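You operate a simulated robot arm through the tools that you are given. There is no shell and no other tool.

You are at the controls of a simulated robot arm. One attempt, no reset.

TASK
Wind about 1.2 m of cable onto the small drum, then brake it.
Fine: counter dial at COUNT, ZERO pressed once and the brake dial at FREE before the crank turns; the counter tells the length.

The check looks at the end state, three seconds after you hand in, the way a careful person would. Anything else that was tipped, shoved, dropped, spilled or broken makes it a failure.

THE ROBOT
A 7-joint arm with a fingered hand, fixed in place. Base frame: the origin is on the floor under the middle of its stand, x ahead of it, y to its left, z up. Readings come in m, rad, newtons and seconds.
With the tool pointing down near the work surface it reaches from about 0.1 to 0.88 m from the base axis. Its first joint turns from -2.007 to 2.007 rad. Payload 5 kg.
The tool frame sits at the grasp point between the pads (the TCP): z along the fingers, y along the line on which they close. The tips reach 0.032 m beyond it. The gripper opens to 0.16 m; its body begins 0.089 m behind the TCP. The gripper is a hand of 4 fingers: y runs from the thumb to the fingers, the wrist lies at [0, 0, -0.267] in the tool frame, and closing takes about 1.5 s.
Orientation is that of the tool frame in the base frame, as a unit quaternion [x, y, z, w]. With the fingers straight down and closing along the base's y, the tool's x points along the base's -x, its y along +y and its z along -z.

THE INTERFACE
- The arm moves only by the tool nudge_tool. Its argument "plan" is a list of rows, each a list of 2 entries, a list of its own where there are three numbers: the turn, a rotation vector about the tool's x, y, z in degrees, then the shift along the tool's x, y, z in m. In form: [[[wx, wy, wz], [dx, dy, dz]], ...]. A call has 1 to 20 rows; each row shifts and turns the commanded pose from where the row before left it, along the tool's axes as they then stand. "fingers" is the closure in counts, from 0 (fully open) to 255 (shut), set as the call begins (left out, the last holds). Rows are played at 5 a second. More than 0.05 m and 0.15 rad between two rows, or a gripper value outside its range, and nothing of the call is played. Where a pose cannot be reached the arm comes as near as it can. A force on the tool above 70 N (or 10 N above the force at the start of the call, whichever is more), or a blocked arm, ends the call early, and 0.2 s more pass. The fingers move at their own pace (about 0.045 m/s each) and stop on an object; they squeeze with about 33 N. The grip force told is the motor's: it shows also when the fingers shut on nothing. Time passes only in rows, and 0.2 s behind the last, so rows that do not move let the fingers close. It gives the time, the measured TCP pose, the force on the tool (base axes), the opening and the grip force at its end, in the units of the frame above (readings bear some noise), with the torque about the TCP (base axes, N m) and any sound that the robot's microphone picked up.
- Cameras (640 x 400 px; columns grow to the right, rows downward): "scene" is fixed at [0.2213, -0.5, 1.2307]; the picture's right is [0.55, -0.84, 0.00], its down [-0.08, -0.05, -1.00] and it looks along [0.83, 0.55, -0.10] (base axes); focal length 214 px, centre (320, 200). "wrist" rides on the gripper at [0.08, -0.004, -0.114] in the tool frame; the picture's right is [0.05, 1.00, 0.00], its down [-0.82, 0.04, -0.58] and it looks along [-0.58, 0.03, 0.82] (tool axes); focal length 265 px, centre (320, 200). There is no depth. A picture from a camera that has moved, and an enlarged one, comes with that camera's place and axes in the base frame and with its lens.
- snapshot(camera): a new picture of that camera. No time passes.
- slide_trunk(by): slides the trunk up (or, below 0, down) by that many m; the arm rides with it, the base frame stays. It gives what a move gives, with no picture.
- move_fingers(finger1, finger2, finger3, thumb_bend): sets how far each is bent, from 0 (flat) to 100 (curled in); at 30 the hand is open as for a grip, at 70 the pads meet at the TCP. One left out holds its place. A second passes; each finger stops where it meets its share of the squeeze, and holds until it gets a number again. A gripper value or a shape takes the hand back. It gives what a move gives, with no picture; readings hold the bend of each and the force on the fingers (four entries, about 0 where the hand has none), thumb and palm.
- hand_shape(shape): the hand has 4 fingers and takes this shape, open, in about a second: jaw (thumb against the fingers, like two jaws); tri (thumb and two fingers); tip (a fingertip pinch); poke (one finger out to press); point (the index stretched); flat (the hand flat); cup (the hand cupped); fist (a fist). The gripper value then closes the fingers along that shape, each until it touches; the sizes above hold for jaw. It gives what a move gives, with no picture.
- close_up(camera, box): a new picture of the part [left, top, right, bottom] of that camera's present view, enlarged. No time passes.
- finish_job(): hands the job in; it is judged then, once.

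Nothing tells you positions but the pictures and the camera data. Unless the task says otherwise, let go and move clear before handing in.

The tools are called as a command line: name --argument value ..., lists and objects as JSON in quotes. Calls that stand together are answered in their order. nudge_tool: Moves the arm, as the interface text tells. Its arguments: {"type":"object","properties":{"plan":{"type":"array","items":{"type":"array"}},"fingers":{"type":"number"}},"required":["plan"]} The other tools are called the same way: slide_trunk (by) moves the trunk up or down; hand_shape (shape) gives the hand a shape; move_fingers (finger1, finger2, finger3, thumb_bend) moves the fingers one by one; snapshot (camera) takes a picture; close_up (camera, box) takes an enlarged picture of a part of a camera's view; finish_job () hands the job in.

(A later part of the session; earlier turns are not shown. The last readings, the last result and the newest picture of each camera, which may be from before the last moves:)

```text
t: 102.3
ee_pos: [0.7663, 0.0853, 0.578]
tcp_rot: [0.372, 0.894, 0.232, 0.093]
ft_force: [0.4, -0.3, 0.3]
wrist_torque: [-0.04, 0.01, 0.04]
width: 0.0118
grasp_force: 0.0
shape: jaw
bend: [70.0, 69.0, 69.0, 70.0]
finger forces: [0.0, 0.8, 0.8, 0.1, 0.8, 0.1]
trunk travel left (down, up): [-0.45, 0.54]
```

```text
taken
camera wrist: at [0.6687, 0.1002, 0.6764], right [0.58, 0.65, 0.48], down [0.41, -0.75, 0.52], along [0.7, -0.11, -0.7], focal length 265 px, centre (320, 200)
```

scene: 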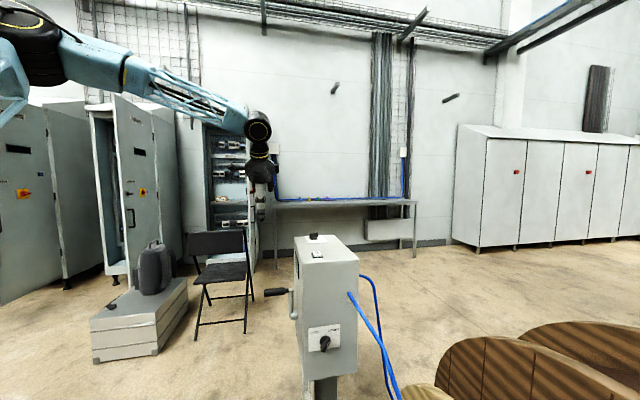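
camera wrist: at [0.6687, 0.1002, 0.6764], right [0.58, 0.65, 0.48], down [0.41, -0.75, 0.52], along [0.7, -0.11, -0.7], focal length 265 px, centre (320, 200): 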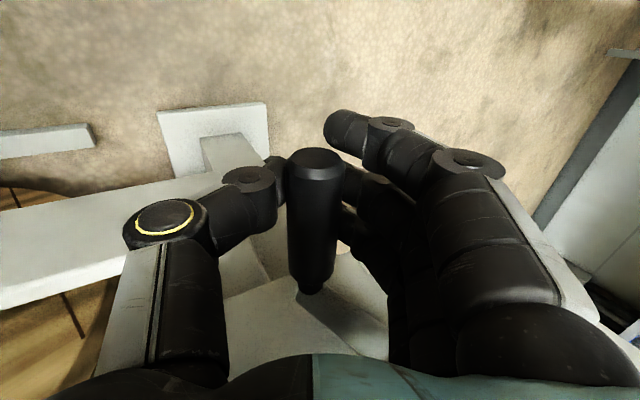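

The fingers touch the handle with barely 1 N each. I'll curl them further for a firm wrap.

move_fingers --finger2 90 --finger3 90 --thumb_bend 90

snapshot --camera "wrist"

```text
t: 103.3
ee_pos: [0.7656, 0.0845, 0.5757]
tcp_rot: [0.372, 0.895, 0.23, 0.092]
ft_force: [-11.4, -7.3, -33.8]
wrist_torque: [-0.02, 0.24, 0.36]
width: 0.0266
grasp_force: 28.2
shape: fingers
bend: [70.0, 73.0, 73.0, 72.0]
finger forces: [0.0, 11.1, 11.2, 0.1, 33.8, 0.0]
trunk travel left (down, up): [-0.45, 0.54]
```

```text
taken
camera wrist: at [0.6683, 0.0995, 0.6743], right [0.59, 0.65, 0.48], down [0.41, -0.75, 0.52], along [0.7, -0.11, -0.71], focal length 265 px, centre (320, 200)
```

wrist: 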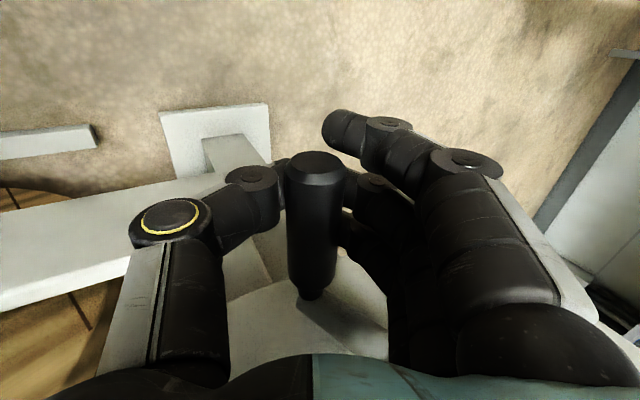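

The grip is now firm (34 N thumb, 22 N fingers), but it preloads the arm by about 36 N. I'll ease the hand a few millimetres in the direction of the force to relax that.

nudge_tool --plan '[[[0, 0, 0], [0, -0.003, 0.003]], [[0, 0, 0], [0, 0, 0]]]'

```text
t: 103.9
ee_pos: [0.7656, 0.0854, 0.5739]
tcp_rot: [0.373, 0.894, 0.231, 0.093]
ft_force: [-5.7, -2.2, -22.1]
wrist_torque: [-0.02, 0.06, 0.35]
width: 0.0262
grasp_force: 24.5
shape: fingers
bend: [70.0, 73.0, 73.0, 73.0]
finger forces: [0.0, 9.2, 9.2, 0.1, 29.9, 0.0]
trunk travel left (down, up): [-0.45, 0.54]
```

The preload is down to 22 N. I'll crank on in smaller, slower steps (6° each) along the fitted circle.

nudge_tool --plan '[[[0, 0, 0], [0, 0.0076, 0.00734]], [[0, 0, 0], [0, 0.00833, 0.00651]], [[0, 0, 0], [0, 0.00896, 0.0056]], [[0, 0, 0], [0, 0.0095, 0.00463]], [[0, 0, 0], [0, 0.00993, 0.00361]], [[0, 0, 0], [0, 0, 0]]]'

snapshot --camera "wrist"

```text
t: 105.3
ee_pos: [0.8021, 0.1211, 0.5667]
tcp_rot: [0.373, 0.894, 0.23, 0.091]
ft_force: [1.3, -7.6, -62.4]
wrist_torque: [0.83, -0.85, 0.2]
width: 0.0291
grasp_force: 31.8
shape: fingers
bend: [70.0, 74.0, 75.0, 68.0]
finger forces: [0.0, 4.0, 4.4, 0.0, 55.9, 0.0]
trunk travel left (down, up): [-0.45, 0.54]
```

```text
taken
camera wrist: at [0.7052, 0.1357, 0.6659], right [0.59, 0.65, 0.48], down [0.41, -0.75, 0.52], along [0.7, -0.11, -0.71], focal length 265 px, centre (320, 200)
```

wrist: 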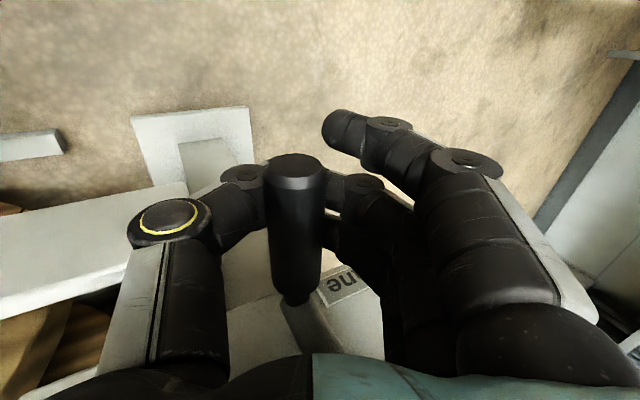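

The handle wants to sit lower than my path (62 N downward), so the circle's bottom is lower than fitted. I'll ease the hand down about 8 mm.

nudge_tool --plan '[[[0, 0, 0], [0, -0.002, 0.0035]], [[0, 0, 0], [0, -0.002, 0.0034]], [[0, 0, 0], [0, 0, 0]]]'

close_up --camera "scene" --box '[240, 240, 340, 380]'

```text
t: 106.1
ee_pos: [0.8033, 0.1211, 0.563]
tcp_rot: [0.373, 0.894, 0.231, 0.092]
ft_force: [2.0, 1.1, -32.2]
wrist_torque: [0.38, -0.44, 0.17]
width: 0.0259
grasp_force: 21.1
shape: fingers
bend: [70.0, 75.0, 75.0, 69.0]
finger forces: [0.0, 0.0, 3.7, 0.0, 38.2, 0.0]
trunk travel left (down, up): [-0.45, 0.54]
```

```text
2.86 times, centred on (290, 310) of scene
camera zoom: at [0.2213, -0.5, 1.2307], right [0.55, -0.84, 0.0], down [-0.08, -0.05, -1.0], along [0.83, 0.55, -0.1], focal length 613 px, centre (406, -114)
```

zoom: 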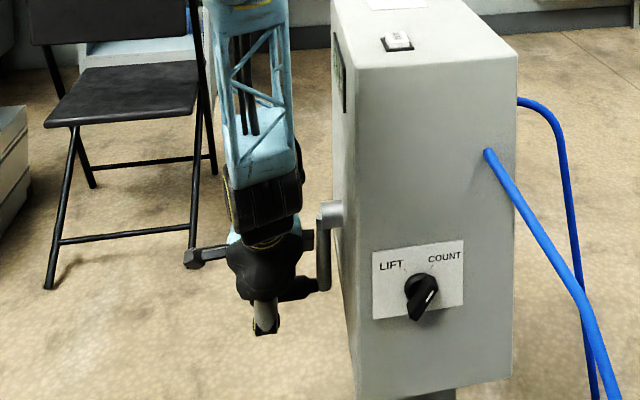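

That force is mostly the fingers curling the handle toward the palm, not the path. I'll relax their bend so the ring is snug without the pull.

move_fingers --finger2 71 --finger3 71 --thumb_bend 69

snapshot --camera "wrist"

```text
t: 107.1
ee_pos: [0.802, 0.1219, 0.563]
tcp_rot: [0.372, 0.894, 0.231, 0.094]
ft_force: [-1.7, -2.3, -8.8]
wrist_torque: [0.11, -0.12, 0.0]
width: 0.0283
grasp_force: 2.9
shape: fingers
bend: [70.0, 71.0, 71.0, 67.0]
finger forces: [0.0, 0.1, 0.0, 0.0, 7.6, 0.0]
trunk travel left (down, up): [-0.45, 0.54]
```

```text
taken
camera wrist: at [0.7049, 0.1358, 0.6617], right [0.58, 0.65, 0.48], down [0.41, -0.75, 0.52], along [0.7, -0.11, -0.7], focal length 265 px, centre (320, 200)
```

wrist: 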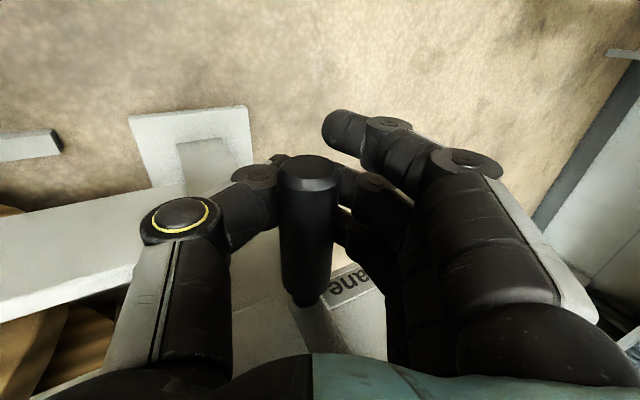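

Forces are small now and the handle is centred; the crank is at about 277°. I'll continue with 8° steps up the far side.

nudge_tool --plan '[[[0, 0, 0], [0, 0.01382, 0.00487]], [[0, 0, 0], [0, 0.01436, 0.0029]], [[0, 0, 0], [0, 0.01462, 0.00087]], [[0, 0, 0], [0, 0.0146, -0.00117]], [[0, 0, 0], [0, 0.0143, -0.0032]], [[0, 0, 0], [0, 0, 0]]]'

snapshot --camera "wrist"

```text
t: 108.5
ee_pos: [0.8497, 0.1687, 0.5959]
tcp_rot: [0.372, 0.894, 0.232, 0.095]
ft_force: [5.5, 4.1, 0.2]
wrist_torque: [-0.05, 0.0, 0.08]
width: 0.0241
grasp_force: 3.2
shape: fingers
bend: [70.0, 70.0, 70.0, 69.0]
finger forces: [0.0, 2.9, 2.9, 0.0, 0.1, 0.0]
trunk travel left (down, up): [-0.45, 0.54]
```

```text
taken
camera wrist: at [0.751, 0.1828, 0.6941], right [0.58, 0.65, 0.48], down [0.41, -0.75, 0.52], along [0.7, -0.11, -0.7], focal length 265 px, centre (320, 200)
```

wrist: 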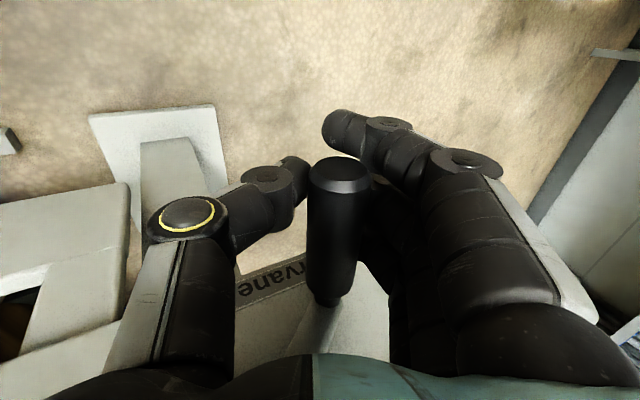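

Forces are down to about 7 N and the crank follows nicely, now near 325°. I'll look at the counter from the scene camera once more without letting go.

close_up --camera "scene" --box '[288, 254, 306, 265]'

close_up --camera "scene" --box '[288, 262, 306, 273]'

```text
16.00 times, centred on (297, 260) of scene
camera zoom: at [0.2213, -0.5, 1.2307], right [0.55, -0.84, 0.0], down [-0.08, -0.05, -1.0], along [0.83, 0.55, -0.1], focal length 3432 px, centre (688, -752)
```

zoom: 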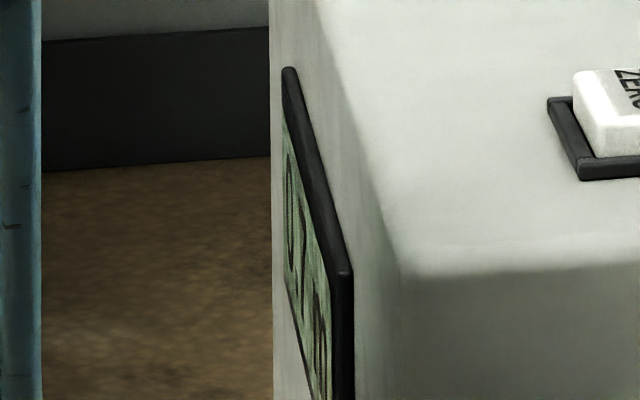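

```text
16.00 times, centred on (297, 268) of scene
camera zoom: at [0.2213, -0.5, 1.2307], right [0.55, -0.84, 0.0], down [-0.08, -0.05, -1.0], along [0.83, 0.55, -0.1], focal length 3432 px, centre (688, -880)
```

zoom: 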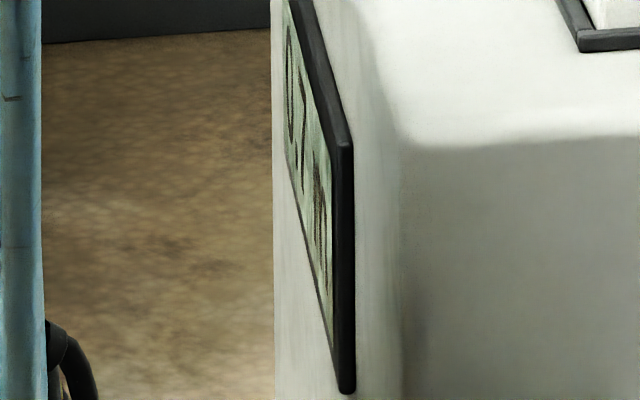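

The first digit is still 0, so there is more to wind. I'll keep hold and continue up the far side.

nudge_tool --plan '[[[0, 0, 0], [0, 0.01371, -0.00515]], [[0, 0, 0], [0, 0.01286, -0.00701]], [[0, 0, 0], [0, 0.01176, -0.00873]], [[0, 0, 0], [0, 0.01043, -0.01029]], [[0, 0, 0], [0, 0.0089, -0.01164]], [[0, 0, 0], [0, 0.00719, -0.01276]], [[0, 0, 0], [0, 0, 0]]]'

snapshot --camera "wrist"

```text
t: 110.1
ee_pos: [0.869, 0.1878, 0.6744]
tcp_rot: [0.372, 0.894, 0.231, 0.093]
ft_force: [-0.7, 0.3, 0.0]
wrist_torque: [0.01, 0.0, 0.02]
width: 0.0241
grasp_force: 0.0
shape: fingers
bend: [70.0, 71.0, 71.0, 69.0]
finger forces: [0.1, 0.0, 0.0, 0.0, 0.0, 0.0]
trunk travel left (down, up): [-0.45, 0.54]
```

```text
taken
camera wrist: at [0.7727, 0.2023, 0.7733], right [0.58, 0.65, 0.48], down [0.41, -0.75, 0.52], along [0.7, -0.11, -0.7], focal length 265 px, centre (320, 200)
```

wrist: 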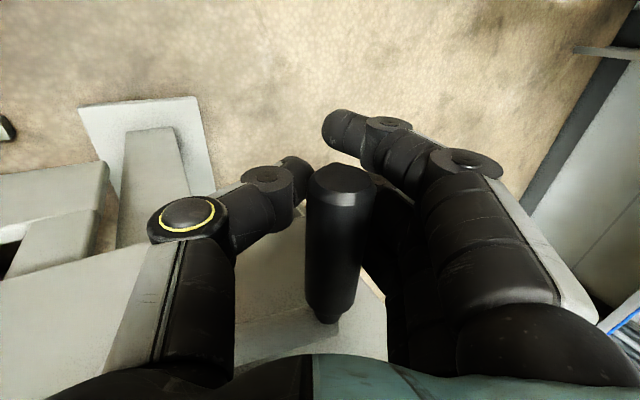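

No resistance at all here and the handle follows. I'll continue toward the top.

nudge_tool --plan '[[[0, 0, 0], [0, 0.00535, -0.01364]], [[0, 0, 0], [0, 0.00339, -0.01425]], [[0, 0, 0], [0, 0.00138, -0.01459]], [[0, 0, 0], [0, -0.00067, -0.01464]], [[0, 0, 0], [0, -0.0027, -0.0144]], [[0, 0, 0], [0, -0.00467, -0.01389]], [[0, 0, 0], [0, 0, 0]]]'

snapshot --camera "wrist"

close_up --camera "scene" --box '[288, 258, 306, 269]'

```text
t: 111.7
ee_pos: [0.8427, 0.1582, 0.7511]
tcp_rot: [0.373, 0.894, 0.231, 0.093]
ft_force: [0.2, 0.4, 0.0]
wrist_torque: [0.0, -0.01, 0.0]
width: 0.024
grasp_force: 0.1
shape: fingers
bend: [70.0, 71.0, 71.0, 69.0]
finger forces: [0.0, 0.1, 0.1, 0.0, 0.0, 0.1]
trunk travel left (down, up): [-0.45, 0.54]
```

```text
taken
camera wrist: at [0.7445, 0.1734, 0.8486], right [0.59, 0.65, 0.48], down [0.41, -0.75, 0.52], along [0.7, -0.11, -0.7], focal length 265 px, centre (320, 200)
```

wrist: 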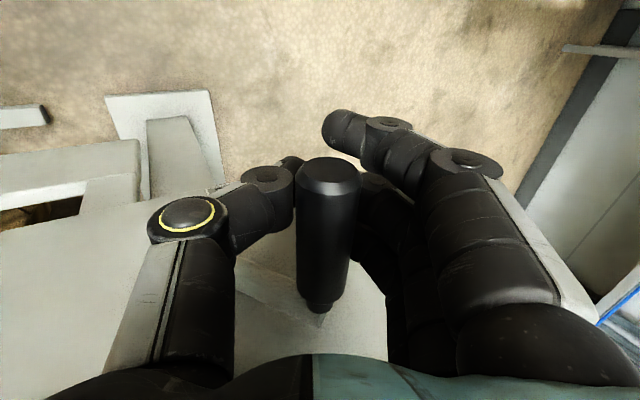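

```text
16.00 times, centred on (297, 264) of scene
camera zoom: at [0.2213, -0.5, 1.2307], right [0.55, -0.84, 0.0], down [-0.08, -0.05, -1.0], along [0.83, 0.55, -0.1], focal length 3432 px, centre (688, -816)
```

zoom: 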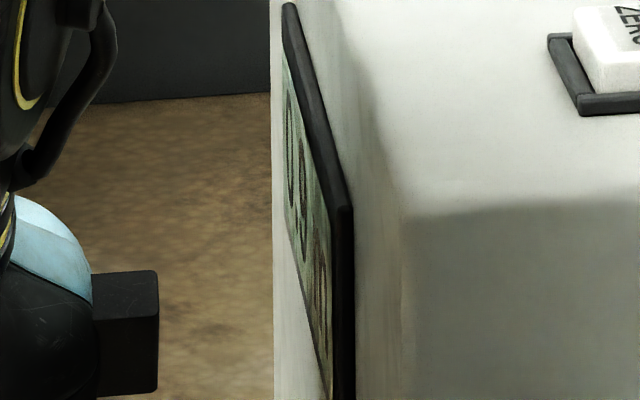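

The counter looks like 0.9 m at about 327° of turn, so roughly 1.0 m per turn and some 100° to go. I'll bring the handle to the top first.

nudge_tool --plan '[[[0, 0, 0], [0, -0.00656, -0.0131]], [[0, 0, 0], [0, -0.00832, -0.01206]], [[0, 0, 0], [0, -0.00992, -0.01078]], [[0, 0, 0], [0, -0.01132, -0.0093]], [[0, 0, 0], [0, -0.0125, -0.00763]], [[0, 0, 0], [0, 0, 0]]]'

close_up --camera "scene" --box '[288, 258, 306, 269]'

snapshot --camera "wrist"

```text
t: 113.1
ee_pos: [0.7938, 0.1108, 0.7716]
tcp_rot: [0.372, 0.894, 0.23, 0.093]
ft_force: [-2.4, -1.7, -1.6]
wrist_torque: [0.04, -0.03, 0.0]
width: 0.0252
grasp_force: 2.1
shape: fingers
bend: [70.0, 71.0, 71.0, 69.0]
finger forces: [0.0, 0.0, 0.0, 0.1, 3.6, 0.1]
trunk travel left (down, up): [-0.45, 0.54]
```

```text
16.00 times, centred on (297, 264) of scene
camera zoom: at [0.2213, -0.5, 1.2307], right [0.55, -0.84, 0.0], down [-0.08, -0.05, -1.0], along [0.83, 0.55, -0.1], focal length 3432 px, centre (688, -816)
```

zoom: 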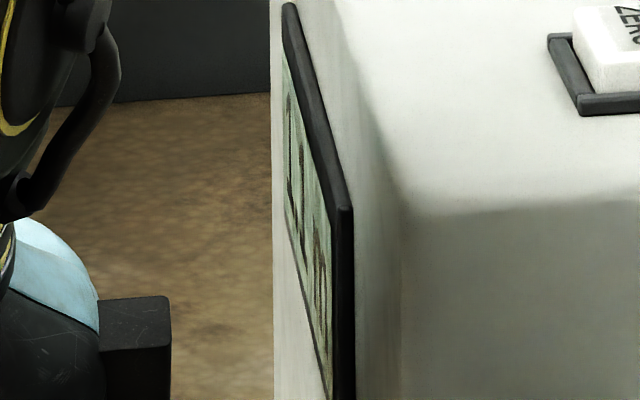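

```text
taken
camera wrist: at [0.6957, 0.1253, 0.871], right [0.59, 0.65, 0.48], down [0.41, -0.75, 0.52], along [0.7, -0.11, -0.7], focal length 265 px, centre (320, 200)
```

wrist: 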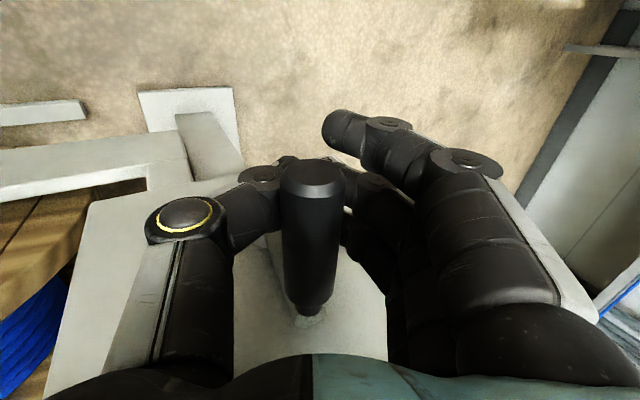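

The counter now looks like 1.1 m with the handle at the top, so about 45–50° more should make 1.2 m. I'll turn on by 48° and then read it properly.

nudge_tool --plan '[[[0, 0, 0], [0, -0.01345, -0.00582]], [[0, 0, 0], [0, -0.01412, -0.00389]], [[0, 0, 0], [0, -0.01453, -0.00189]], [[0, 0, 0], [0, -0.01465, 0.00015]], [[0, 0, 0], [0, -0.01449, 0.00219]], [[0, 0, 0], [0, 0, 0]]]'

close_up --camera "scene" --box '[288, 258, 306, 269]'

snapshot --camera "wrist"

```text
t: 114.5
ee_pos: [0.7451, 0.0627, 0.7443]
tcp_rot: [0.374, 0.894, 0.231, 0.091]
ft_force: [-7.2, -4.3, -12.3]
wrist_torque: [0.17, -0.11, -0.05]
width: 0.0328
grasp_force: 7.6
shape: fingers
bend: [69.0, 71.0, 71.0, 66.0]
finger forces: [0.1, 0.0, 0.0, 0.1, 14.4, 0.1]
trunk travel left (down, up): [-0.45, 0.54]
```

```text
16.00 times, centred on (297, 264) of scene
camera zoom: at [0.2213, -0.5, 1.2307], right [0.55, -0.84, 0.0], down [-0.08, -0.05, -1.0], along [0.83, 0.55, -0.1], focal length 3432 px, centre (688, -816)
```

zoom: 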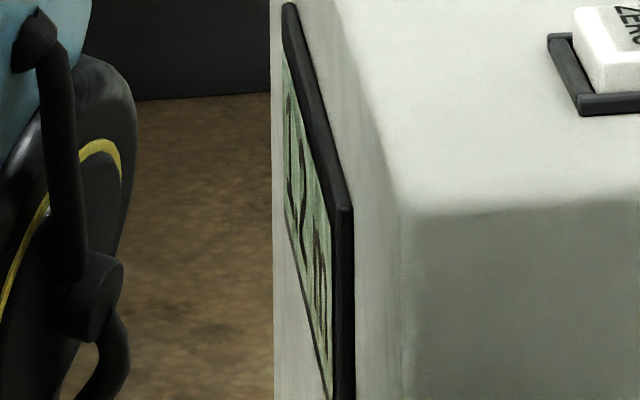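

```text
taken
camera wrist: at [0.6474, 0.0775, 0.8429], right [0.59, 0.65, 0.48], down [0.41, -0.75, 0.52], along [0.7, -0.11, -0.71], focal length 265 px, centre (320, 200)
```

wrist: 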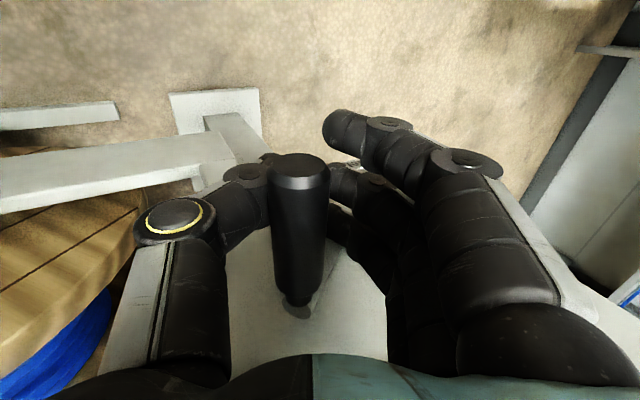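

The second digit now looks like a 2. I'll open the hand gently here, back off and read the counter with the wrist camera.

hand_shape --shape "jaw"

close_up --camera "scene" --box '[288, 258, 306, 269]'

nudge_tool --plan '[[[0, 0, 0], [0, 0, -0.03]], [[0, 0, 0], [0, 0, -0.04]], [[0, 0, 0], [0, 0, -0.04]], [[0, 0, 0], [0, 0.0225, -0.039]], [[0, 0, 0], [0, 0.0225, -0.039]], [[0, 0, 0], [0, 0.0225, -0.039]], [[0, 0, 0], [0, 0.0346, 0.02]], [[0, 0, 0], [0, 0.0346, 0.02]], [[0, 0, 0], [0, 0, 0]]]'

snapshot --camera "wrist"

```text
t: 115.4
ee_pos: [0.7463, 0.0629, 0.7467]
tcp_rot: [0.372, 0.894, 0.231, 0.093]
ft_force: [-0.7, -0.4, -0.7]
wrist_torque: [0.01, -0.02, -0.03]
width: 0.0802
grasp_force: 0.1
shape: jaw
bend: [72.0, 72.0, 72.0, 70.0]
finger forces: [0.0, 0.0, 0.0, 0.0, 0.0, 0.0]
trunk travel left (down, up): [-0.45, 0.54]
```

```text
16.00 times, centred on (297, 264) of scene
camera zoom: at [0.2213, -0.5, 1.2307], right [0.55, -0.84, 0.0], down [-0.08, -0.05, -1.0], along [0.83, 0.55, -0.1], focal length 3432 px, centre (688, -816)
```

zoom: 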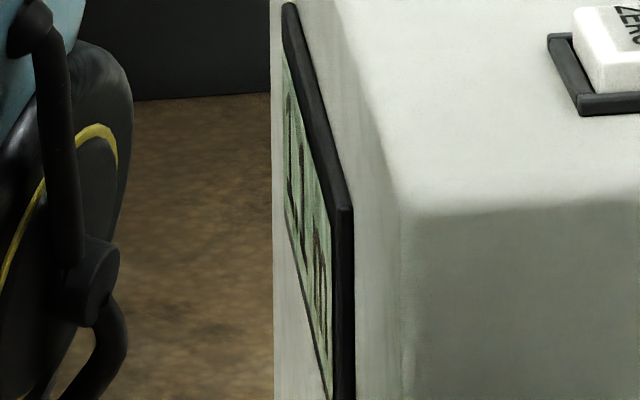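

```text
t: 117.4
ee_pos: [0.768, 0.083, 0.9757]
tcp_rot: [0.372, 0.894, 0.232, 0.094]
ft_force: [0.7, 0.7, -1.4]
wrist_torque: [-0.01, -0.02, -0.03]
width: 0.16
grasp_force: 0.0
shape: jaw
bend: [30.0, 30.0, 30.0, 30.0]
finger forces: [0.0, 0.1, 0.1, 0.1, 0.0, 0.0]
trunk travel left (down, up): [-0.45, 0.54]
```

```text
taken
camera wrist: at [0.6705, 0.0981, 1.0746], right [0.59, 0.65, 0.48], down [0.41, -0.75, 0.52], along [0.7, -0.11, -0.7], focal length 265 px, centre (320, 200)
```

wrist: 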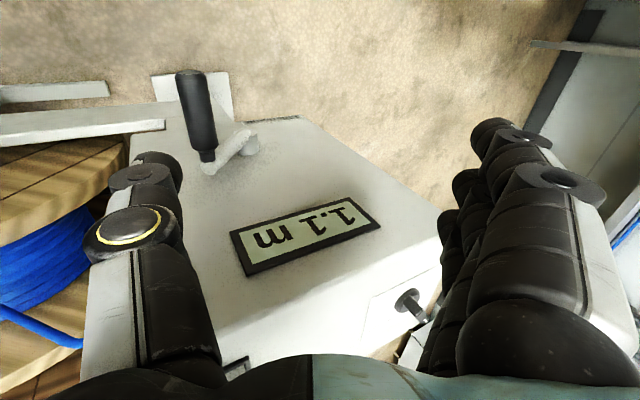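

The counter reads 1.1 m, so it eased back slightly on release and sits just below 1.15. I'll look at the crank angle and then give it a bit more.

close_up --camera "wrist" --box '[150, 50, 390, 280]'

close_up --camera "wrist" --box '[160, 60, 280, 190]'

```text
1.74 times, centred on (270, 165) of wrist
camera zoom: at [0.6705, 0.0981, 1.0746], right [0.59, 0.65, 0.48], down [0.41, -0.75, 0.52], along [0.7, -0.11, -0.7], focal length 462 px, centre (407, 261)
```

zoom: 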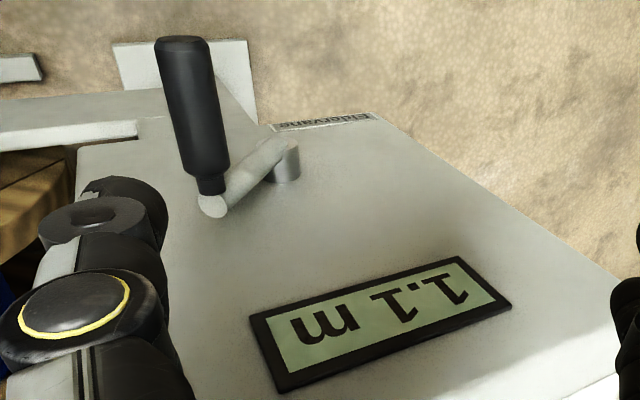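

```text
3.08 times, centred on (220, 125) of wrist
camera zoom: at [0.6705, 0.0981, 1.0746], right [0.59, 0.65, 0.48], down [0.41, -0.75, 0.52], along [0.7, -0.11, -0.7], focal length 817 px, centre (628, 431)
```

zoom: 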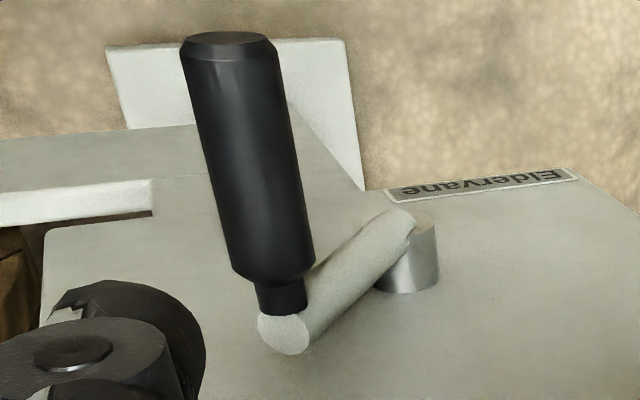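

By the arm angle the crank has done about 399° for roughly 1.11 m, so I need about 30° more. I'll go back to just above the handle.

nudge_tool --plan '[[[0, 0, 0], [0, -0.0336, 0.0182]], [[0, 0, 0], [0, -0.0336, 0.0182]], [[0, 0, 0], [0, -0.0336, 0.0182]], [[0, 0, 0], [0, -0.0336, 0.0181]], [[0, 0, 0], [0, 0, 0]]]'

snapshot --camera "wrist"

```text
t: 118.6
ee_pos: [0.7084, 0.0265, 0.8461]
tcp_rot: [0.372, 0.894, 0.232, 0.093]
ft_force: [-0.5, 0.8, 0.7]
wrist_torque: [0.01, 0.0, 0.02]
width: 0.1597
grasp_force: 0.1
shape: jaw
bend: [30.0, 30.0, 30.0, 30.0]
finger forces: [0.0, 0.0, 0.0, 0.0, 0.0, 0.1]
trunk travel left (down, up): [-0.45, 0.54]
```

```text
taken
camera wrist: at [0.6118, 0.0406, 0.9447], right [0.58, 0.65, 0.48], down [0.41, -0.75, 0.52], along [0.7, -0.11, -0.7], focal length 265 px, centre (320, 200)
```

wrist: 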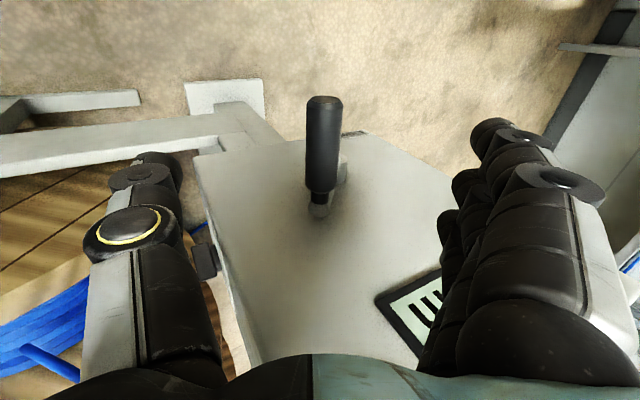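

The handle is centred. I'll advance, close the ring and turn about 32° more.

nudge_tool --plan '[[[0, 0, 0], [0, 0, 0.03]], [[0, 0, 0], [0, 0, 0.03]], [[0, 0, 0], [0, 0, 0.03]], [[0, 0, 0], [0, 0, 0.028]], [[0, 0, 0], [0, 0, 0]]]'

nudge_tool --plan '[[[0, 0, 0], [0, 0, 0]], [[0, 0, 0], [0, 0, 0]], [[0, 0, 0], [0, 0, 0]], [[0, 0, 0], [0, 0, 0]], [[0, 0, 0], [0, 0, 0]], [[0, 0, 0], [0, 0, 0]], [[0, 0, 0], [0, 0, 0]], [[0, 0, 0], [0, 0, 0]]]' --fingers 255

nudge_tool --plan '[[[0, 0, 0], [0, -0.01433, 0.00305]], [[0, 0, 0], [0, -0.01377, 0.00501]], [[0, 0, 0], [0, -0.01293, 0.00688]], [[0, 0, 0], [0, -0.01185, 0.00861]], [[0, 0, 0], [0, 0, 0]]]'

snapshot --camera "wrist"

close_up --camera "scene" --box '[288, 258, 306, 269]'

```text
t: 119.8
ee_pos: [0.7505, 0.0665, 0.744]
tcp_rot: [0.371, 0.894, 0.232, 0.093]
ft_force: [0.8, -0.2, 0.2]
wrist_torque: [0.01, 0.0, -0.02]
width: 0.1598
grasp_force: 0.0
shape: jaw
bend: [30.0, 30.0, 30.0, 30.0]
finger forces: [0.0, 0.1, 0.1, 0.1, 0.0, 0.1]
trunk travel left (down, up): [-0.45, 0.54]
```

```text
t: 121.6
ee_pos: [0.7489, 0.0684, 0.746]
tcp_rot: [0.371, 0.894, 0.232, 0.093]
ft_force: [0.3, 0.4, -0.1]
wrist_torque: [0.02, 0.01, 0.01]
width: 0.0
grasp_force: 0.0
shape: jaw
bend: [70.0, 70.0, 70.0, 70.0]
finger forces: [0.0, 0.1, 0.1, 0.0, 0.0, 0.1]
trunk travel left (down, up): [-0.45, 0.54]
```

```text
t: 122.8
ee_pos: [0.7259, 0.0441, 0.7023]
tcp_rot: [0.371, 0.894, 0.232, 0.094]
ft_force: [2.4, 14.0, 5.0]
wrist_torque: [-0.3, -0.11, 0.36]
width: 0.0
grasp_force: 32.9
shape: jaw
bend: [70.0, 64.0, 70.0, 67.0]
finger forces: [3.2, 0.1, 11.1, 0.0, 5.1, 0.0]
trunk travel left (down, up): [-0.45, 0.54]
```

```text
taken
camera wrist: at [0.6272, 0.0587, 0.7987], right [0.58, 0.65, 0.48], down [0.41, -0.75, 0.52], along [0.7, -0.11, -0.7], focal length 265 px, centre (320, 200)
```

wrist: 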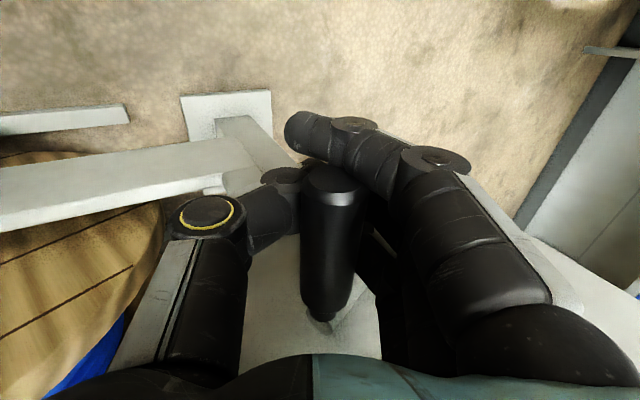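

```text
16.00 times, centred on (297, 264) of scene
camera zoom: at [0.2213, -0.5, 1.2307], right [0.55, -0.84, 0.0], down [-0.08, -0.05, -1.0], along [0.83, 0.55, -0.1], focal length 3432 px, centre (688, -816)
```

zoom: 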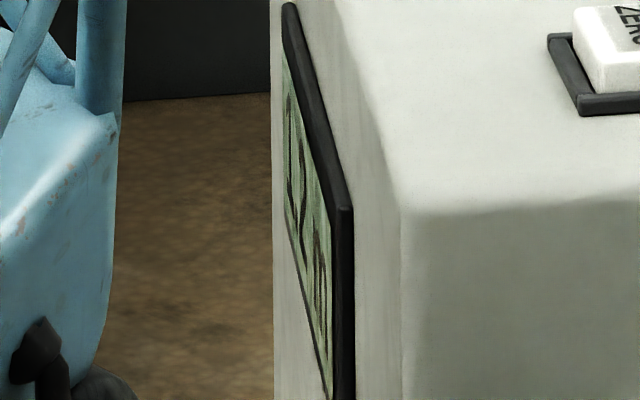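

The counter looks like 1.2 m again, and the angle puts it close to 1.20. I'll open the hand fully, standing still, before backing off, so I don't drag the handle.

nudge_tool --plan '[[[0, 0, 0], [0, 0, 0]], [[0, 0, 0], [0, 0, 0]], [[0, 0, 0], [0, 0, 0]], [[0, 0, 0], [0, 0, 0]], [[0, 0, 0], [0, 0, 0]], [[0, 0, 0], [0, 0, 0]], [[0, 0, 0], [0, 0, 0]], [[0, 0, 0], [0, 0, 0]], [[0, 0, 0], [0, 0, 0]], [[0, 0, 0], [0, 0, 0]]]' --fingers 0

snapshot --camera "wrist"

close_up --camera "scene" --box '[288, 258, 306, 269]'

```text
t: 125.0
ee_pos: [0.7234, 0.0422, 0.6988]
tcp_rot: [0.372, 0.894, 0.231, 0.093]
ft_force: [0.3, 0.1, 0.0]
wrist_torque: [0.03, -0.04, 0.05]
width: 0.16
grasp_force: 0.0
shape: jaw
bend: [30.0, 30.0, 30.0, 30.0]
finger forces: [0.0, 0.0, 0.0, 0.0, 0.0, 0.0]
trunk travel left (down, up): [-0.45, 0.54]
```

```text
taken
camera wrist: at [0.6268, 0.0573, 0.797], right [0.58, 0.65, 0.48], down [0.41, -0.75, 0.52], along [0.7, -0.11, -0.7], focal length 265 px, centre (320, 200)
```

wrist: 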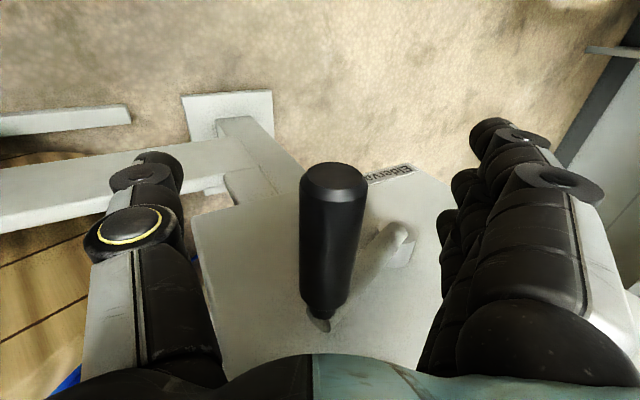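

```text
16.00 times, centred on (297, 264) of scene
camera zoom: at [0.2213, -0.5, 1.2307], right [0.55, -0.84, 0.0], down [-0.08, -0.05, -1.0], along [0.83, 0.55, -0.1], focal length 3432 px, centre (688, -816)
```

zoom: 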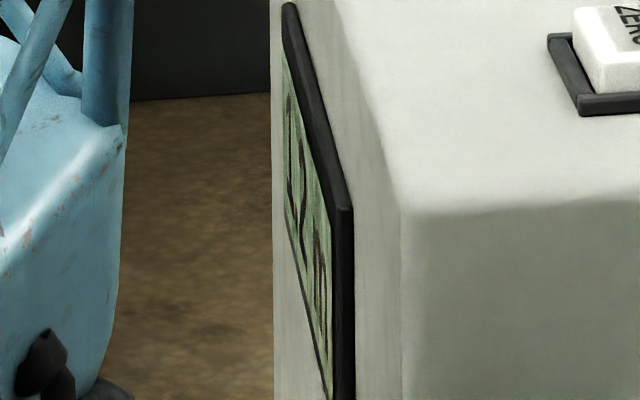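

The handle stayed put. I'll back off along the tool axis with the jaw wide open and read the counter.

nudge_tool --plan '[[[0, 0, 0], [0, 0, -0.03]], [[0, 0, 0], [0, 0, -0.04]], [[0, 0, 0], [0, 0, -0.04]], [[0, 0, 0], [0, 0, -0.03]], [[0, 0, 0], [0, 0.0225, -0.039]], [[0, 0, 0], [0, 0.0225, -0.039]], [[0, 0, 0], [0, 0.0225, -0.039]], [[0, 0, 0], [0, 0.0346, 0.02]], [[0, 0, 0], [0, 0.0346, 0.02]], [[0, 0, 0], [0, 0.0346, 0.02]], [[0, 0, 0], [0, 0, 0]]]'

snapshot --camera "wrist"

```text
t: 127.4
ee_pos: [0.7629, 0.0804, 0.9522]
tcp_rot: [0.373, 0.894, 0.231, 0.094]
ft_force: [0.4, 0.1, -0.3]
wrist_torque: [-0.04, 0.0, -0.01]
width: 0.1599
grasp_force: 0.0
shape: jaw
bend: [30.0, 30.0, 30.0, 30.0]
finger forces: [0.1, 0.0, 0.0, 0.0, 0.1, 0.0]
trunk travel left (down, up): [-0.45, 0.54]
```

```text
taken
camera wrist: at [0.6665, 0.0952, 1.0514], right [0.59, 0.65, 0.48], down [0.41, -0.75, 0.52], along [0.7, -0.11, -0.7], focal length 265 px, centre (320, 200)
```

wrist: 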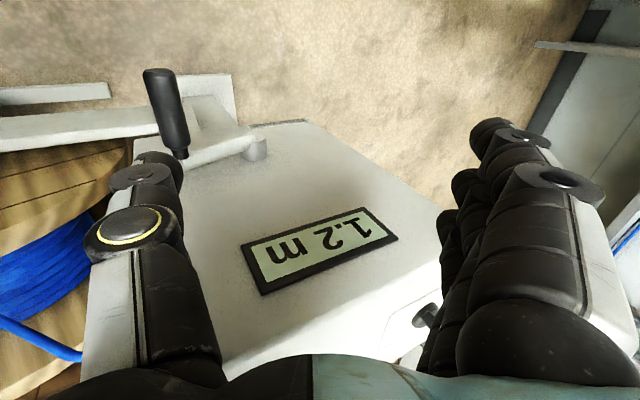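

The counter clearly reads 1.2 m and the crank is at rest. Now the brake: I'll rise, turn the hand to point down and line the tip pinch up with the FREE bar.

nudge_tool --plan '[[[0, 0, 0], [0, 0.0193, -0.035]], [[0, 0, 0], [0, 0.0193, -0.035]], [[0, 0, 0], [0, 0.0193, -0.035]], [[0, 0, 0], [0, 0.0193, -0.035]], [[0, 0, 0], [0, 0.0193, -0.035]], [[0, 0, 0], [0, 0, 0]], [[4.66, 1.44, -5.74], [0, 0, 0]], [[4.66, 1.44, -5.74], [0, 0, 0]], [[4.66, 1.44, -5.74], [0, 0, 0]], [[4.66, 1.44, -5.74], [0, 0, 0]], [[4.66, 1.44, -5.74], [0, 0, 0]], [[4.66, 1.44, -5.74], [0, 0, 0]], [[0, 0, 0], [0, 0, 0]]]'

hand_shape --shape "tip"

snapshot --camera "wrist"

snapshot --camera "scene"

```text
t: 130.2
ee_pos: [0.765, 0.0789, 1.1521]
tcp_rot: [0.086, 0.996, 0.0, 0.001]
ft_force: [0.4, -0.3, 0.3]
wrist_torque: [0.0, 0.02, -0.01]
width: 0.1604
grasp_force: 0.1
shape: jaw
bend: [30.0, 30.0, 30.0, 30.0]
finger forces: [0.0, 0.0, 0.0, 0.0, 0.0, 0.0]
trunk travel left (down, up): [-0.45, 0.54]
```

```text
t: 131.1
ee_pos: [0.7653, 0.0782, 1.1527]
tcp_rot: [0.087, 0.996, 0.001, 0.0]
ft_force: [-0.1, 0.8, 0.0]
wrist_torque: [-0.01, -0.01, -0.02]
width: 0.16
grasp_force: 0.1
shape: tip
bend: [1.0, 30.0, 1.0, 30.0]
finger forces: [0.0, 0.0, 0.0, 0.0, 0.0, 0.0]
trunk travel left (down, up): [-0.45, 0.54]
```

```text
taken
camera wrist: at [0.6852, 0.0885, 1.2675], right [0.12, 0.99, 0.0], down [0.81, -0.1, 0.58], along [0.57, -0.07, -0.82], focal length 265 px, centre (320, 200)
```

wrist: 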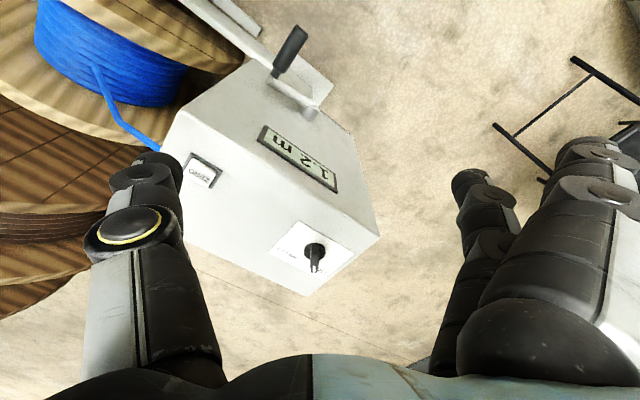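

```text
taken
```

scene: 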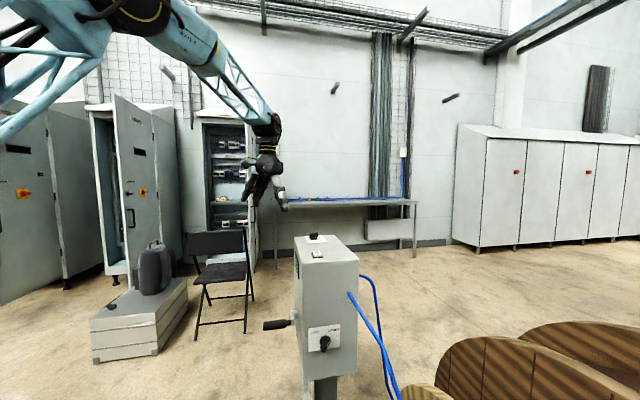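

The counter still shows 1.2 m. I'll move over the brake dial with the fingers at about 5.5 cm.

nudge_tool --plan '[[[0, 0, 0], [-0.0412, 0.0009, 0]], [[0, 0, 0], [-0.0412, 0.0009, 0]], [[0, 0, 0], [-0.0412, 0.0009, 0]], [[0, 0, 0], [-0.0412, 0.0009, 0]], [[0, 0, 0], [-0.0412, 0.0009, 0]], [[0, 0, 0], [-0.0413, 0.001, 0]], [[0, 0, 0], [0, 0, 0.03]], [[0, 0, 0], [0, 0, 0.03]], [[0, 0, 0], [0, 0, 0.03]], [[0, 0, 0], [0, 0, 0]]]' --fingers 165

snapshot --camera "wrist"

close_up --camera "wrist" --box '[230, 80, 410, 200]'

```text
t: 133.3
ee_pos: [0.9675, 0.0441, 1.0595]
tcp_rot: [0.087, 0.996, 0.001, 0.0]
ft_force: [1.7, -1.0, 0.9]
wrist_torque: [0.03, 0.0, 0.03]
width: 0.057
grasp_force: 0.1
shape: tip
bend: [1.0, 73.0, 1.0, 70.0]
finger forces: [0.0, 0.1, 0.0, 0.0, 0.0, 0.1]
out of reach, approached as far as the arm can: row 6
trunk travel left (down, up): [-0.45, 0.54]
```

```text
taken
camera wrist: at [0.888, 0.0536, 1.1738], right [0.12, 0.99, 0.0], down [0.81, -0.1, 0.58], along [0.57, -0.07, -0.82], focal length 265 px, centre (320, 200)
```

wrist: 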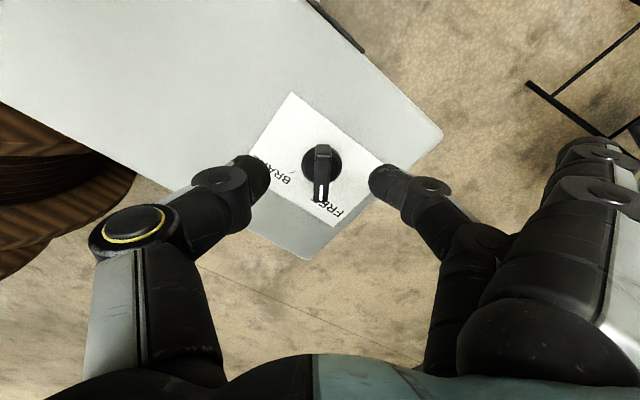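

```text
3.33 times, centred on (320, 140) of wrist
camera zoom: at [0.888, 0.0536, 1.1738], right [0.12, 0.99, 0.0], down [0.81, -0.1, 0.58], along [0.57, -0.07, -0.82], focal length 885 px, centre (320, 400)
```

zoom: 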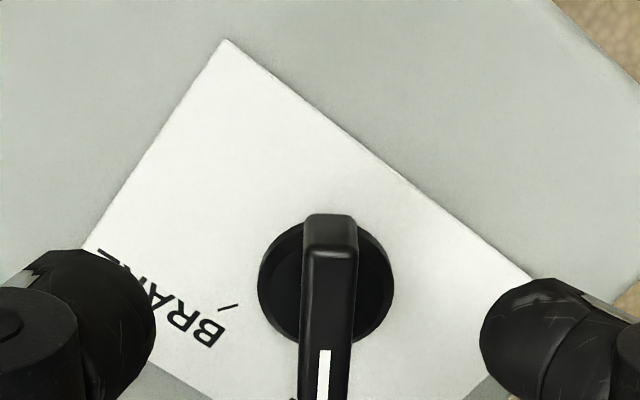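

At this trunk height the arm stops short (x = 0.97), although it reached the dial earlier with the trunk higher. I'll raise the trunk back by 0.25 m.

slide_trunk --by 0.25

nudge_tool --plan '[[[0, 0, 0], [0, 0, 0]], [[0, 0, 0], [0, 0, 0]]]'

```text
t: 135.9
ee_pos: [0.9687, 0.046, 1.31]
tcp_rot: [0.086, 0.996, 0.001, 0.0]
ft_force: [-1.3, -0.3, 0.4]
wrist_torque: [0.01, -0.02, -0.02]
width: 0.0569
grasp_force: 0.0
shape: tip
bend: [1.0, 73.0, 1.0, 70.0]
finger forces: [0.1, 0.0, 0.1, 0.0, 0.0, 0.1]
trunk travel left (down, up): [-0.7, 0.29]
```

```text
t: 136.5
ee_pos: [0.9673, 0.0444, 1.3099]
tcp_rot: [0.087, 0.996, 0.001, 0.0]
ft_force: [0.0, 0.4, -0.5]
wrist_torque: [-0.02, 0.04, 0.01]
width: 0.057
grasp_force: 0.1
shape: tip
bend: [1.0, 73.0, 1.0, 70.0]
finger forces: [0.1, 0.0, 0.0, 0.0, 0.0, 0.1]
trunk travel left (down, up): [-0.7, 0.29]
```

Trunk is back up. I'll come down over the dial and move the last 4 cm outward.

nudge_tool --plan '[[[0, 0, 0], [0, 0, 0.045]], [[0, 0, 0], [0, 0, 0.045]], [[0, 0, 0], [0, 0, 0.045]], [[0, 0, 0], [0, 0, 0.045]], [[0, 0, 0], [0, 0, 0.03]], [[0, 0, 0], [-0.021, 0.0019, 0]], [[0, 0, 0], [-0.021, 0.0019, 0]], [[0, 0, 0], [0, 0, 0]]]'

close_up --camera "wrist" --box '[230, 80, 410, 200]'

```text
t: 138.3
ee_pos: [1.0102, 0.0409, 1.0997]
tcp_rot: [0.088, 0.996, 0.001, 0.0]
ft_force: [0.2, -0.3, 0.5]
wrist_torque: [0.0, -0.01, 0.02]
width: 0.0571
grasp_force: 0.1
shape: tip
bend: [1.0, 73.0, 1.0, 70.0]
finger forces: [0.0, 0.0, 0.0, 0.0, 0.0, 0.0]
trunk travel left (down, up): [-0.7, 0.29]
```

```text
3.33 times, centred on (320, 140) of wrist
camera zoom: at [0.9305, 0.0509, 1.2147], right [0.12, 0.99, 0.0], down [0.81, -0.1, 0.58], along [0.57, -0.07, -0.82], focal length 885 px, centre (320, 400)
```

zoom: 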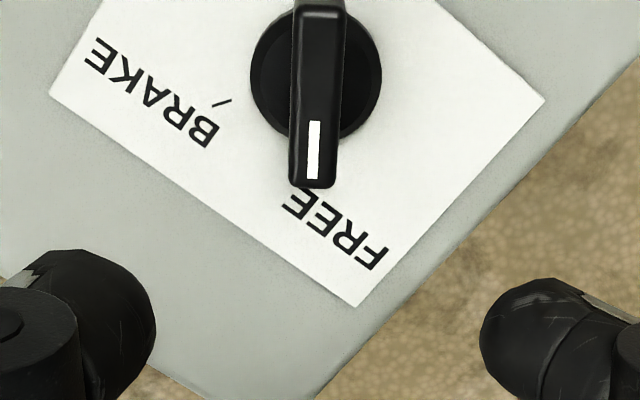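

In position above the FREE bar. I'll descend the same way as before and close the pinch.

nudge_tool --plan '[[[0, 0, 0], [0, 0, 0.04]], [[0, 0, 0], [0, 0, 0.03]], [[0, 0, 0], [0, 0, 0.02]], [[0, 0, 0], [0, 0, 0.0085]], [[0, 0, 0], [0, 0, 0]]]'

nudge_tool --plan '[[[0, 0, 0], [0, 0, 0]], [[0, 0, 0], [0, 0, 0]], [[0, 0, 0], [0, 0, 0]], [[0, 0, 0], [0, 0, 0]], [[0, 0, 0], [0, 0, 0]], [[0, 0, 0], [0, 0, 0]]]' --fingers 255

snapshot --camera "wrist"

```text
t: 139.5
ee_pos: [1.0109, 0.0413, 1.0011]
tcp_rot: [0.087, 0.996, 0.001, 0.0]
ft_force: [-0.9, 0.1, -0.7]
wrist_torque: [-0.01, 0.02, -0.03]
width: 0.0571
grasp_force: 0.0
shape: tip
bend: [1.0, 73.0, 1.0, 70.0]
finger forces: [0.0, 0.1, 0.0, 0.0, 0.0, 0.0]
trunk travel left (down, up): [-0.7, 0.29]
```

```text
t: 140.9
ee_pos: [1.0099, 0.0427, 1.0013]
tcp_rot: [0.087, 0.996, 0.001, 0.0]
ft_force: [2.4, 1.5, -0.2]
wrist_torque: [0.44, -0.11, -0.2]
width: 0.0119
grasp_force: 33.3
shape: tip
bend: [27.0, 71.0, 27.0, 70.0]
finger forces: [0.0, 28.8, 0.0, 0.1, 28.3, 0.0]
trunk travel left (down, up): [-0.7, 0.29]
```

```text
taken
camera wrist: at [0.9301, 0.0511, 1.1153], right [0.12, 0.99, 0.0], down [0.81, -0.1, 0.58], along [0.57, -0.07, -0.82], focal length 265 px, centre (320, 200)
```

wrist: 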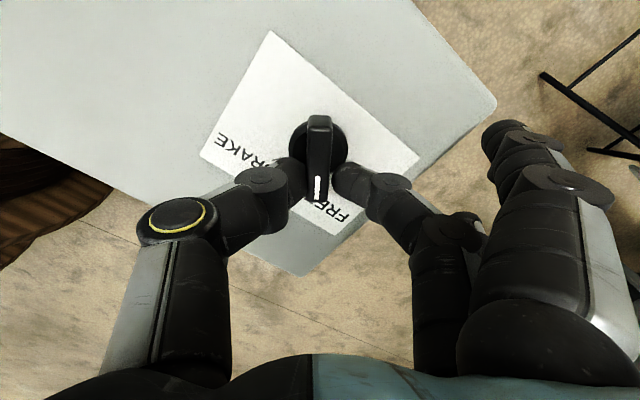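

Pinch closed with 28 N each side. Now I turn it back 70° clockwise, seen from above, to BRAKE.

nudge_tool --plan '[[[0, 0, 7], [0, -0.00167, 0]], [[0, 0, 7], [0, -0.00167, 0]], [[0, 0, 7], [0, -0.00167, 0]], [[0, 0, 7], [0, -0.00167, 0]], [[0, 0, 7], [0, -0.00167, 0]], [[0, 0, 7], [0, -0.00167, 0]], [[0, 0, 7], [0, -0.00167, 0]], [[0, 0, 7], [0, -0.00167, 0]], [[0, 0, 7], [0, -0.00167, 0]], [[0, 0, 7], [0, -0.00167, 0]], [[0, 0, 2], [0, -0.0005, 0]], [[0, 0, 0], [0, 0, 0]]]'

snapshot --camera "wrist"

```text
t: 143.5
ee_pos: [1.0, 0.0289, 1.001]
tcp_rot: [0.656, 0.755, 0.0, -0.001]
ft_force: [13.0, -0.7, 4.7]
wrist_torque: [0.01, -0.88, -0.2]
width: 0.0106
grasp_force: 33.4
shape: tip
bend: [28.0, 71.0, 28.0, 70.0]
finger forces: [0.1, 37.6, 0.0, 0.0, 21.4, 0.0]
trunk travel left (down, up): [-0.7, 0.29]
```

```text
taken
camera wrist: at [0.9841, 0.1073, 1.1153], right [0.98, 0.19, 0.0], down [0.15, -0.8, 0.58], along [0.11, -0.57, -0.82], focal length 265 px, centre (320, 200)
```

wrist: 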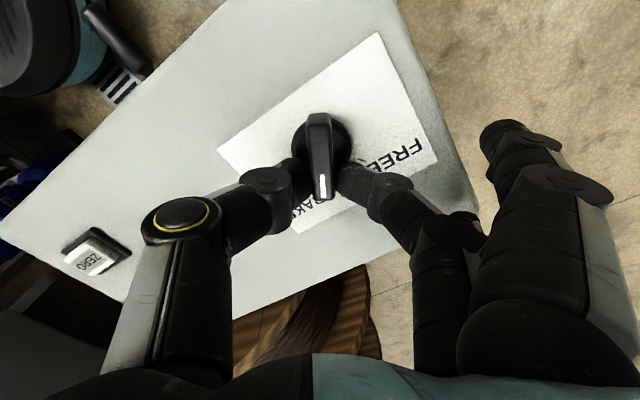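

The bar has swung round to the BRAKE side. I'll open, lift clear and check where it settled.

nudge_tool --plan '[[[0, 0, 0], [0, 0, 0]], [[0, 0, 0], [0, 0, 0]], [[0, 0, 0], [0, 0, 0]], [[0, 0, 0], [0, 0, 0]], [[0, 0, 0], [0, 0, 0]]]' --fingers 165

nudge_tool --plan '[[[0, 0, 0], [0, 0, -0.03]], [[0, 0, 0], [0, 0, -0.04]], [[0, 0, 0], [0, 0, -0.045]], [[0, 0, 0], [0, 0, -0.045]], [[0, 0, 0], [0, 0, 0]]]'

close_up --camera "wrist" --box '[220, 20, 420, 180]'

snapshot --camera "scene"

```text
t: 144.7
ee_pos: [0.9975, 0.0299, 1.0015]
tcp_rot: [0.656, 0.755, 0.0, 0.0]
ft_force: [-0.7, -0.1, 0.0]
wrist_torque: [0.0, 0.02, 0.02]
width: 0.0557
grasp_force: 0.0
shape: tip
bend: [1.0, 73.0, 1.0, 70.0]
finger forces: [0.1, 0.0, 0.0, 0.0, 0.0, 0.0]
trunk travel left (down, up): [-0.7, 0.29]
```

```text
t: 145.9
ee_pos: [0.9979, 0.0288, 1.162]
tcp_rot: [0.655, 0.755, 0.0, -0.002]
ft_force: [-0.4, 0.4, 0.8]
wrist_torque: [-0.01, 0.0, 0.0]
width: 0.0556
grasp_force: 0.1
shape: tip
bend: [1.0, 73.0, 1.0, 70.0]
finger forces: [0.0, 0.0, 0.0, 0.1, 0.1, 0.1]
trunk travel left (down, up): [-0.7, 0.29]
```

```text
2.50 times, centred on (320, 100) of wrist
camera zoom: at [0.9834, 0.1068, 1.2756], right [0.98, 0.19, 0.0], down [0.16, -0.8, 0.58], along [0.11, -0.57, -0.82], focal length 664 px, centre (320, 450)
```

zoom: 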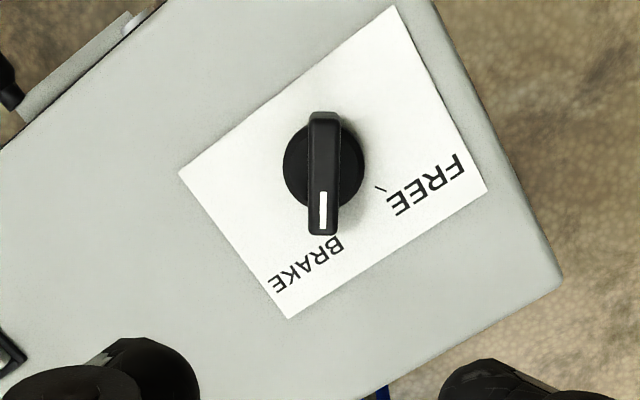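

```text
taken
```

scene: 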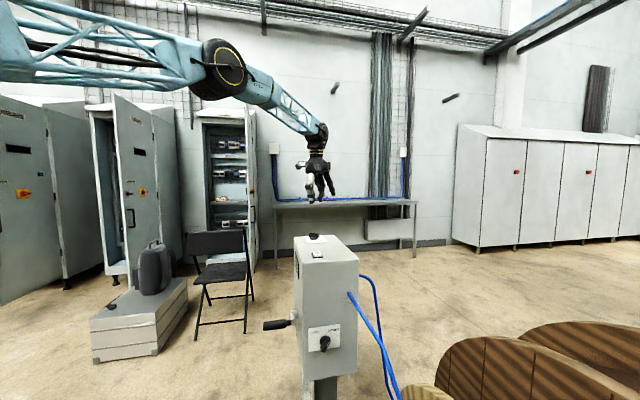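

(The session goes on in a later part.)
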